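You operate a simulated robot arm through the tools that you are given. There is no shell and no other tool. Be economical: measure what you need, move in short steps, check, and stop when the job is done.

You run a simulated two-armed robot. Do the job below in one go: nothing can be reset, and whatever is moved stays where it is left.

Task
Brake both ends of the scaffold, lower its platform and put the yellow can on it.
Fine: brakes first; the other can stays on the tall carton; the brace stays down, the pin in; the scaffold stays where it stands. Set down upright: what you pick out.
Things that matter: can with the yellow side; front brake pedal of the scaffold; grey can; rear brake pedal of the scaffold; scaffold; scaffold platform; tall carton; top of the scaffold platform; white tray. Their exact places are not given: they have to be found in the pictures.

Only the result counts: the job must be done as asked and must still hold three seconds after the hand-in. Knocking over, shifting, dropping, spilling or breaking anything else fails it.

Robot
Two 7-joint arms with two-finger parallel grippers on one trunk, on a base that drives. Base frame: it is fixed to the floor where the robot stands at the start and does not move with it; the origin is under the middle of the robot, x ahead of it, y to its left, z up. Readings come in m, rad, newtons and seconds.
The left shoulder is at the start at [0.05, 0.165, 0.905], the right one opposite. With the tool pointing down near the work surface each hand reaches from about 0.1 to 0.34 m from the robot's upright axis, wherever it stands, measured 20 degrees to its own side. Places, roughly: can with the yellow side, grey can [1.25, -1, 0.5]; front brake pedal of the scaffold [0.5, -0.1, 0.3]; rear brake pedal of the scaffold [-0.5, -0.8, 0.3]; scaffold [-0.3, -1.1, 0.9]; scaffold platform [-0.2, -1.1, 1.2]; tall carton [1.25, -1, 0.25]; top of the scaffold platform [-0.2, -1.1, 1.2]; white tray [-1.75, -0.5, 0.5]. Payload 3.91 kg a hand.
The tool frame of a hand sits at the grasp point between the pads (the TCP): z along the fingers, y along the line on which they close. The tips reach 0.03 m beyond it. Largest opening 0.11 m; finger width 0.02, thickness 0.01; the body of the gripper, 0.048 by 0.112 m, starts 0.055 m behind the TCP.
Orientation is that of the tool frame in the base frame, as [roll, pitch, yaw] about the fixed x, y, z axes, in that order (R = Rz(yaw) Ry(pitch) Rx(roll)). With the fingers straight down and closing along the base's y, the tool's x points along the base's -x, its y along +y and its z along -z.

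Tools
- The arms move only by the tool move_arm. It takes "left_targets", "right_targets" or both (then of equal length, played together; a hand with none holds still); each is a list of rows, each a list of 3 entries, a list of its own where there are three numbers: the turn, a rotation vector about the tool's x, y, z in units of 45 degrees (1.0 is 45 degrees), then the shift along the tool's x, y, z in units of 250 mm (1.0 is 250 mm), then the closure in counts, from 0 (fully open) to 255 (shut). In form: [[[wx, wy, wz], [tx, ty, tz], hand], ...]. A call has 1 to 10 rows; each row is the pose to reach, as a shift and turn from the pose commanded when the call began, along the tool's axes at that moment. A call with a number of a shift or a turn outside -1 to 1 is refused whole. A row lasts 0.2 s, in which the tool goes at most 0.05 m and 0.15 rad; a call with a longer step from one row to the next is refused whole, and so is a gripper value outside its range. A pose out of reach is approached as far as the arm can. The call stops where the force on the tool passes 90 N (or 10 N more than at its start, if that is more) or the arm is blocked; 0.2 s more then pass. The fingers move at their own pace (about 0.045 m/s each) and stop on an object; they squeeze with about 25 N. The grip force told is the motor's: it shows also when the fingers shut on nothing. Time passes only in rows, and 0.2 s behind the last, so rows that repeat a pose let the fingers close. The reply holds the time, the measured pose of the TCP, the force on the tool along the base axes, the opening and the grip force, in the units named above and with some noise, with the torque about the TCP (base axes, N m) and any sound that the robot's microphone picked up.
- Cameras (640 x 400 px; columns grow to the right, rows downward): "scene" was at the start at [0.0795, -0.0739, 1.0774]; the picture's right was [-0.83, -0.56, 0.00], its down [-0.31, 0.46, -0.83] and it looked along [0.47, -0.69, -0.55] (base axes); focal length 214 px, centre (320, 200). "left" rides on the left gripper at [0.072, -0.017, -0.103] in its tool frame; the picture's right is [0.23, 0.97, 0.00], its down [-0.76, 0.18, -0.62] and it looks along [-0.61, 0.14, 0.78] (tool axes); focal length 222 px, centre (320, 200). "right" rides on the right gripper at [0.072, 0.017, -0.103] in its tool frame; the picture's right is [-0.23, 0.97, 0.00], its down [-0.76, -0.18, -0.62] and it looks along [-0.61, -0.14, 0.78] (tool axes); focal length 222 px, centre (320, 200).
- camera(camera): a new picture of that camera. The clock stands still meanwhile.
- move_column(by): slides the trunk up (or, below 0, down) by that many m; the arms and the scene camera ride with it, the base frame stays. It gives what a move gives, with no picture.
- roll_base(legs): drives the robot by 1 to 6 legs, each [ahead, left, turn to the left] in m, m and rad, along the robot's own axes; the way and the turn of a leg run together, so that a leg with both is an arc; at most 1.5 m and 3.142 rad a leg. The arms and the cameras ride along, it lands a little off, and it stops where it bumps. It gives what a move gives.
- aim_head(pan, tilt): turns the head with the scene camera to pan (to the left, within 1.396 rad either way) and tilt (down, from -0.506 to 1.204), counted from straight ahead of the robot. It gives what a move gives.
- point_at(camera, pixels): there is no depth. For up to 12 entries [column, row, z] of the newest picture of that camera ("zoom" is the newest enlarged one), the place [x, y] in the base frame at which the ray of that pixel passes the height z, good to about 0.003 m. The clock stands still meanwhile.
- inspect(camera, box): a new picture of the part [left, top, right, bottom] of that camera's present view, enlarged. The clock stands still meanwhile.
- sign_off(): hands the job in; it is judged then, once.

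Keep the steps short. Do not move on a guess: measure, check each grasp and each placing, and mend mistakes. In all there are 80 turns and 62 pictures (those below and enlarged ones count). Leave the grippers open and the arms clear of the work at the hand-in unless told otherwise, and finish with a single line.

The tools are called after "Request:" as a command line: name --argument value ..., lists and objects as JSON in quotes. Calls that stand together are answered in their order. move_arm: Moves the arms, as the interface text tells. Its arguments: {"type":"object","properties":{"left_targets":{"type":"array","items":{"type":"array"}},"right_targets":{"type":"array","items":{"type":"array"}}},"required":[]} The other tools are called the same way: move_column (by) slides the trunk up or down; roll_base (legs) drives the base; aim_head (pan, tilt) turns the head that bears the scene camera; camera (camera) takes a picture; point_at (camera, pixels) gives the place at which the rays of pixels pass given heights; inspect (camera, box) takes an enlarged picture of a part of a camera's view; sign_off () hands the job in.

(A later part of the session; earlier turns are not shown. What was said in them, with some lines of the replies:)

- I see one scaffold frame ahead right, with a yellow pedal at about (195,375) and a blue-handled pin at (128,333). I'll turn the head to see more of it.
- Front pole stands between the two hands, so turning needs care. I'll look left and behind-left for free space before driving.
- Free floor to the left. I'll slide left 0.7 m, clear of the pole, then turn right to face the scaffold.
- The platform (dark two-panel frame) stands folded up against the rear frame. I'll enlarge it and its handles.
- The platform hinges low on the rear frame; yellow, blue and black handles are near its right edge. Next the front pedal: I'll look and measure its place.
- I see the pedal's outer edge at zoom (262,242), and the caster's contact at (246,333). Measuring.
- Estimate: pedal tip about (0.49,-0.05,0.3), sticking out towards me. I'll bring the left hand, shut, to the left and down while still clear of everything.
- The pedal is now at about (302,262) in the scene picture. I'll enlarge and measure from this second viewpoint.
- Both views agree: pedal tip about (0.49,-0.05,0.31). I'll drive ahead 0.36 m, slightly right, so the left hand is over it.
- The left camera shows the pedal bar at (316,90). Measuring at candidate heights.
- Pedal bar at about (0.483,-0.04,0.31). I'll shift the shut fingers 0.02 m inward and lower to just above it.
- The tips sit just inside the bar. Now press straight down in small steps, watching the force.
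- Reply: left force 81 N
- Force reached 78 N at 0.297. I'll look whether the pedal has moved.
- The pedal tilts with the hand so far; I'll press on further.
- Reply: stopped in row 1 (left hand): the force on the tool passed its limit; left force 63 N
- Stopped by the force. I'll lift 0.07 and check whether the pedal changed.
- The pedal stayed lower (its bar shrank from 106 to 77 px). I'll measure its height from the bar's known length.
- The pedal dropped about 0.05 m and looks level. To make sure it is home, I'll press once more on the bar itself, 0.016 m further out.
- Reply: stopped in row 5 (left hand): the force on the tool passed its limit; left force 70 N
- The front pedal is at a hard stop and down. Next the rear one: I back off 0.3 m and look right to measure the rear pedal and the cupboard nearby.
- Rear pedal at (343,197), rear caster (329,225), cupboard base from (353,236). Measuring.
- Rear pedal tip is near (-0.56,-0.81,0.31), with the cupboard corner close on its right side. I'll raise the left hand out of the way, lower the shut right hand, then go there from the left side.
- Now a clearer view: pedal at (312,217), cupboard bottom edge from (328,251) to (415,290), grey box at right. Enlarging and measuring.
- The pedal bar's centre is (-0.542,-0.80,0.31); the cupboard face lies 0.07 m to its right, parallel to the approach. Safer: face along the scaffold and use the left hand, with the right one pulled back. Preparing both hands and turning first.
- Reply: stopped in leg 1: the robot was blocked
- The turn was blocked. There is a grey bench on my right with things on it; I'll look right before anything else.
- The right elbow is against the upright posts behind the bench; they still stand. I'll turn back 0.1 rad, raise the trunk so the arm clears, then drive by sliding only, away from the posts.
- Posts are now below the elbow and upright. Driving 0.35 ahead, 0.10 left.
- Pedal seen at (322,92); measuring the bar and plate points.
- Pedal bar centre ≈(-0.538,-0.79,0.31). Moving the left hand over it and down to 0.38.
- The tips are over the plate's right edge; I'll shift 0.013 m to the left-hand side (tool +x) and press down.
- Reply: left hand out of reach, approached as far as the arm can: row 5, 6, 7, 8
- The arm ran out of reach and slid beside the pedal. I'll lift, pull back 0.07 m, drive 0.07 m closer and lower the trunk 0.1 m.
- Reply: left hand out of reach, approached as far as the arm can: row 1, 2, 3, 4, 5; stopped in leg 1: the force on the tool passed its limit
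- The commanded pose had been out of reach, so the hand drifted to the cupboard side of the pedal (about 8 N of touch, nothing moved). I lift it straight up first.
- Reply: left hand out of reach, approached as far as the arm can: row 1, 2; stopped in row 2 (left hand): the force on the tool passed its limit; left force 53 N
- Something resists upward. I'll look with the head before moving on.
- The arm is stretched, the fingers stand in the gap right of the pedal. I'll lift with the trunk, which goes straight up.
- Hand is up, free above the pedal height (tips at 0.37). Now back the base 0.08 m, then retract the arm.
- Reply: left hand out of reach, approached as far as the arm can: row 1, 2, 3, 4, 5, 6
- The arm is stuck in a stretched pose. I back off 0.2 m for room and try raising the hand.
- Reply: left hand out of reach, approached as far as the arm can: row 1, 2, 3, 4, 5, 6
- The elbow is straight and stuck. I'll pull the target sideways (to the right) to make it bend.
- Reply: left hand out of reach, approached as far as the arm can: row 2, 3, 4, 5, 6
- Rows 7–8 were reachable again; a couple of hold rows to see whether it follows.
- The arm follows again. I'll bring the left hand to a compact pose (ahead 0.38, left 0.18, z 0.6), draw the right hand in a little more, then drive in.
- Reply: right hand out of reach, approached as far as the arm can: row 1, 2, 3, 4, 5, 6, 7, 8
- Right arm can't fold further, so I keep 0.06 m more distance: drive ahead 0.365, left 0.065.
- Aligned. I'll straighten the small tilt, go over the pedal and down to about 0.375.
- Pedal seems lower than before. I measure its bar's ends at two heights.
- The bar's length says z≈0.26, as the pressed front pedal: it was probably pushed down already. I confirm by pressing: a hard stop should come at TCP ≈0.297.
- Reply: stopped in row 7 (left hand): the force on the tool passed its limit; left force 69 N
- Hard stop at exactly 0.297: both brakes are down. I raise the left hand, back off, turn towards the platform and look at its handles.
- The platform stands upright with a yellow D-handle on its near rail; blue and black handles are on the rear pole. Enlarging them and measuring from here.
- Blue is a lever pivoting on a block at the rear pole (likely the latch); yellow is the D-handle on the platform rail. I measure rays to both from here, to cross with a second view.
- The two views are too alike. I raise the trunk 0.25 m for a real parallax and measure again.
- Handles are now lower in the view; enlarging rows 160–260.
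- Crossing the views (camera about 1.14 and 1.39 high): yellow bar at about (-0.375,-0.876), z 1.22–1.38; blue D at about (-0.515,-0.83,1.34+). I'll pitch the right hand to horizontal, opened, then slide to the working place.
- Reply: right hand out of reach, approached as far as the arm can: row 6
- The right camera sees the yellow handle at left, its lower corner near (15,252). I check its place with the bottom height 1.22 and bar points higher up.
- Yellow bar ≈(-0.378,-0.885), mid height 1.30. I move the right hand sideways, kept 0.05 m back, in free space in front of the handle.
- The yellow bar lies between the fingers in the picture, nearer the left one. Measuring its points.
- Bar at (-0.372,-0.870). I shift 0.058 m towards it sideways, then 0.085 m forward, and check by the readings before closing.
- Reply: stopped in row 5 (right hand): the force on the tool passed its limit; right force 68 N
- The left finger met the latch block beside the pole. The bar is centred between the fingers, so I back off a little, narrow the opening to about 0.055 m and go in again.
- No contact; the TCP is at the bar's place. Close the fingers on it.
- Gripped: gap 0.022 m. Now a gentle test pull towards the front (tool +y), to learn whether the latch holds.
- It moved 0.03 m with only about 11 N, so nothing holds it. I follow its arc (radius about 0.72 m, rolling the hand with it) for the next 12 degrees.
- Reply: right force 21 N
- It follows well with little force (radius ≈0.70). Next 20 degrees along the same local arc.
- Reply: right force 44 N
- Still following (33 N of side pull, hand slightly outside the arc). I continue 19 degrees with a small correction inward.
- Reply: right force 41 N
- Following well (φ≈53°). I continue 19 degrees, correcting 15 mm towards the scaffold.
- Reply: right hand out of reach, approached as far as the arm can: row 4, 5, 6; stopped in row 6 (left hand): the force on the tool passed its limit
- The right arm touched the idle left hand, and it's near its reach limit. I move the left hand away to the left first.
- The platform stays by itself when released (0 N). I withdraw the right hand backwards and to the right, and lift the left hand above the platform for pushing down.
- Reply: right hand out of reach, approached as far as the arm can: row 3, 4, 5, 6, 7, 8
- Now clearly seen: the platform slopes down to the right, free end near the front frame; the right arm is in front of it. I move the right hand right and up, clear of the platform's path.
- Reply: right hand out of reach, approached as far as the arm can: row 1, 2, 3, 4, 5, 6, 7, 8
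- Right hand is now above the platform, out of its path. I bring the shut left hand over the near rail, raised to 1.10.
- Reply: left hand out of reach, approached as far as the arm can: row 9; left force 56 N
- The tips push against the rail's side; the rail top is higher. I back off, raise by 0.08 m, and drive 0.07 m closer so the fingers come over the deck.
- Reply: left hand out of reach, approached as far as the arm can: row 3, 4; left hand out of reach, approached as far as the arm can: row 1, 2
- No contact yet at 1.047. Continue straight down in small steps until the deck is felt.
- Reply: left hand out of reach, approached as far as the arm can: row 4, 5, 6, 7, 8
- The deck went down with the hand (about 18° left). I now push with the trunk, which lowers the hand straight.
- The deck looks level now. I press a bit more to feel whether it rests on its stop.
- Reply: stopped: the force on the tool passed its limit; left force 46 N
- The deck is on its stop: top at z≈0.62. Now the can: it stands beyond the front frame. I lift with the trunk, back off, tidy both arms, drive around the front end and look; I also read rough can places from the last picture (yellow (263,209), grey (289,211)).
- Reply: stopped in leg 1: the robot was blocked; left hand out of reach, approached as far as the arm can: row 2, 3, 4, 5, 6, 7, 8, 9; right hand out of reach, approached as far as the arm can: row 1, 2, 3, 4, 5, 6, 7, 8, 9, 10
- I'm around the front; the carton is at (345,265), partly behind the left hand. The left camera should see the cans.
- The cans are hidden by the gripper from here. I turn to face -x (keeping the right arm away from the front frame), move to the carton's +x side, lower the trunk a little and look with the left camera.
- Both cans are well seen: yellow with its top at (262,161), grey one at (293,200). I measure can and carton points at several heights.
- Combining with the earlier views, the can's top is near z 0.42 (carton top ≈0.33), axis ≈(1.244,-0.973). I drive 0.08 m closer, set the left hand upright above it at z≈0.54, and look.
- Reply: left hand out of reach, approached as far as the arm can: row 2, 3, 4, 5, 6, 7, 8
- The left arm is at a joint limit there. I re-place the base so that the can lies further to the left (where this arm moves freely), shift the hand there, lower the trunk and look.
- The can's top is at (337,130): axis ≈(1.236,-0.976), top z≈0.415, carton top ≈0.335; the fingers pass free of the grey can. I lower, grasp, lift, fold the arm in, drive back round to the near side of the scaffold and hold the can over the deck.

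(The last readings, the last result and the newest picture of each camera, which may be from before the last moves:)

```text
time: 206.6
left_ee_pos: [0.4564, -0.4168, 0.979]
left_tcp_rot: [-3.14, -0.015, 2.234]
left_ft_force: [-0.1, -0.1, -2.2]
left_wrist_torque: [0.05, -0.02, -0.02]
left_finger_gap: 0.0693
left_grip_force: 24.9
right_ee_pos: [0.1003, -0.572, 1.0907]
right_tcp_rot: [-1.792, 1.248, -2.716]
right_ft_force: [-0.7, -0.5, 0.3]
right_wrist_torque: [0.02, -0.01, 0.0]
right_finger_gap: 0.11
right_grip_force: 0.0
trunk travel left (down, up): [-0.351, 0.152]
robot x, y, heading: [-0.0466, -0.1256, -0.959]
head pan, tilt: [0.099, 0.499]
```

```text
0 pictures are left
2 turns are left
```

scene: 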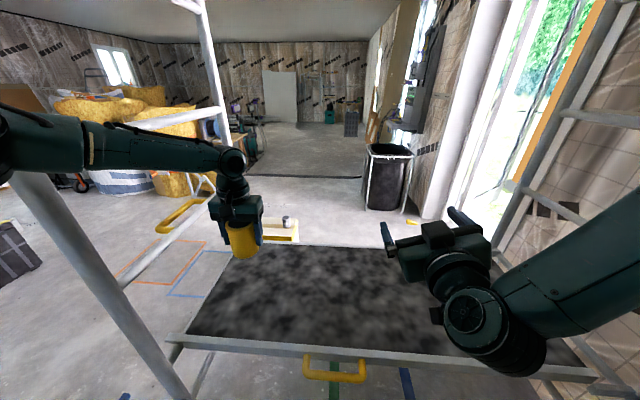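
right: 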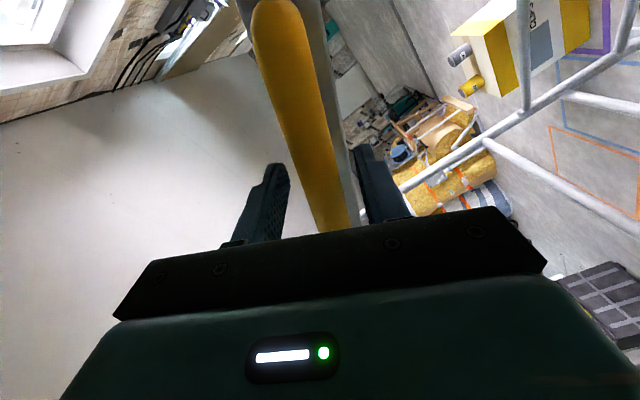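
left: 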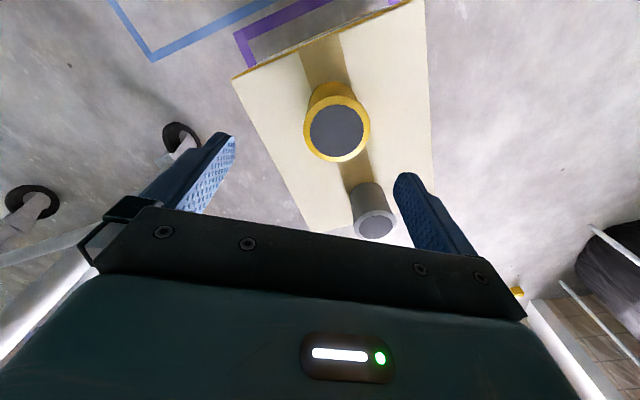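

The can is held (gap 0.069) upright over the deck, and the grey can still stands on the carton. I go 0.035 m further in, lower to the deck (top 0.621), open, lift straight up and back away.

Request:
roll_base --legs '[[0.035, 0, 0]]'

Request:
move_column --by -0.285

Request:
move_column --by -0.024

Request:
move_arm --left_targets '[[[0, 0, 0], [0, 0, 0], 255], [[0, 0, 0], [0, 0, 0], 70], [[0, 0, 0], [0, 0, 0], 40], [[0, 0, 0], [0, 0, 0], 0], [[0, 0, 0], [0, 0, 0], 0], [[0, 0, 0], [0, 0, 0], 0], [[0, 0, 0], [0, 0, 0], 0]]'

Request:
move_column --by 0.28

Request:
roll_base --legs '[[-0.25, 0, 0]]'

```text
time: 207.5
left_ee_pos: [0.4717, -0.4372, 0.979]
left_tcp_rot: [-3.142, -0.015, 2.236]
left_ft_force: [-0.3, -0.2, -2.3]
left_wrist_torque: [-0.02, 0.0, -0.01]
left_finger_gap: 0.0691
left_grip_force: 24.5
right_ee_pos: [0.1139, -0.5927, 1.0899]
right_tcp_rot: [-1.784, 1.249, -2.71]
right_ft_force: [-1.1, -0.6, -0.9]
right_wrist_torque: [-0.02, 0.0, -0.03]
right_finger_gap: 0.11
right_grip_force: 0.1
trunk travel left (down, up): [-0.351, 0.152]
robot x, y, heading: [-0.0321, -0.1471, -0.96]
head pan, tilt: [0.099, 0.499]
stopped in leg 1: the robot was blocked; the commanded pose is now the measured one
```

```text
time: 210.4
left_ee_pos: [0.4721, -0.4392, 0.6949]
left_tcp_rot: [-3.139, -0.015, 2.237]
left_ft_force: [-0.9, 0.0, -2.3]
left_wrist_torque: [-0.01, 0.0, 0.0]
left_finger_gap: 0.0693
left_grip_force: 24.1
right_ee_pos: [0.1147, -0.5923, 0.8048]
right_tcp_rot: [-1.79, 1.25, -2.715]
right_ft_force: [-0.3, 0.6, 0.5]
right_wrist_torque: [0.04, -0.01, 0.01]
right_finger_gap: 0.1098
right_grip_force: 0.0
trunk travel left (down, up): [-0.066, 0.437]
robot x, y, heading: [-0.0278, -0.1486, -0.959]
head pan, tilt: [0.099, 0.499]
```

```text
time: 211.1
left_ee_pos: [0.4725, -0.4378, 0.6717]
left_tcp_rot: [-3.139, -0.012, 2.236]
left_ft_force: [1.6, 1.1, 7.1]
left_wrist_torque: [0.33, 0.1, -0.03]
left_finger_gap: 0.0688
left_grip_force: 25.2
right_ee_pos: [0.1137, -0.5932, 0.7818]
right_tcp_rot: [-1.786, 1.249, -2.713]
right_ft_force: [-0.5, -0.5, 1.2]
right_wrist_torque: [0.02, 0.0, 0.01]
right_finger_gap: 0.1101
right_grip_force: 0.0
trunk travel left (down, up): [-0.042, 0.461]
robot x, y, heading: [-0.0305, -0.1455, -0.955]
head pan, tilt: [0.099, 0.499]
```

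```text
time: 212.7
left_ee_pos: [0.4717, -0.4382, 0.6706]
left_tcp_rot: [-3.139, -0.014, 2.236]
left_ft_force: [0.6, 0.7, -0.6]
left_wrist_torque: [0.0, 0.02, 0.0]
left_finger_gap: 0.1103
left_grip_force: 0.1
right_ee_pos: [0.1161, -0.5932, 0.7812]
right_tcp_rot: [-1.789, 1.25, -2.716]
right_ft_force: [-0.1, -0.3, -0.4]
right_wrist_torque: [-0.03, 0.01, -0.05]
right_finger_gap: 0.11
right_grip_force: 0.0
trunk travel left (down, up): [-0.042, 0.461]
robot x, y, heading: [-0.0357, -0.151, -0.957]
head pan, tilt: [0.099, 0.499]
```

```text
time: 215.5
left_ee_pos: [0.4715, -0.4387, 0.9491]
left_tcp_rot: [-3.139, -0.015, 2.237]
left_ft_force: [-0.3, -0.3, -0.1]
left_wrist_torque: [0.02, 0.01, -0.02]
left_finger_gap: 0.1101
left_grip_force: 0.0
right_ee_pos: [0.1159, -0.5933, 1.0598]
right_tcp_rot: [-1.79, 1.251, -2.715]
right_ft_force: [-0.2, -0.3, 0.5]
right_wrist_torque: [0.0, 0.0, -0.02]
right_finger_gap: 0.1101
right_grip_force: 0.1
trunk travel left (down, up): [-0.322, 0.181]
robot x, y, heading: [-0.0301, -0.1472, -0.959]
head pan, tilt: [0.099, 0.499]
```

```text
time: 217.4
left_ee_pos: [0.3278, -0.2326, 0.9505]
left_tcp_rot: [-3.139, -0.013, 2.235]
left_ft_force: [-0.4, 0.1, 0.1]
left_wrist_torque: [-0.06, 0.0, 0.05]
left_finger_gap: 0.1099
left_grip_force: 0.0
right_ee_pos: [-0.0293, -0.3873, 1.0605]
right_tcp_rot: [-1.788, 1.249, -2.714]
right_ft_force: [-0.5, 0.8, 0.4]
right_wrist_torque: [-0.02, 0.01, 0.01]
right_finger_gap: 0.1102
right_grip_force: 0.1
trunk travel left (down, up): [-0.322, 0.181]
robot x, y, heading: [-0.1757, 0.0573, -0.959]
head pan, tilt: [0.099, 0.499]
1 turns are left
```

The can touched the deck with about 7 N, the fingers opened fully and lifted off without force, and both arms are clear, so I hand in.

Request:
sign_off

```text
The job is handed in.
```

Both brake pedals are pressed to their stops, the platform is lowered onto its stop, and the yellow can was set down upright on the deck; I had no pictures left to check it after letting go, and the base was stopped by an obstacle three times (by the bench, behind the robot, and once right at the scaffold just before the can was set down) and the left hand touched the cupboard beside the rear pedal, with no movement seen where I could look.
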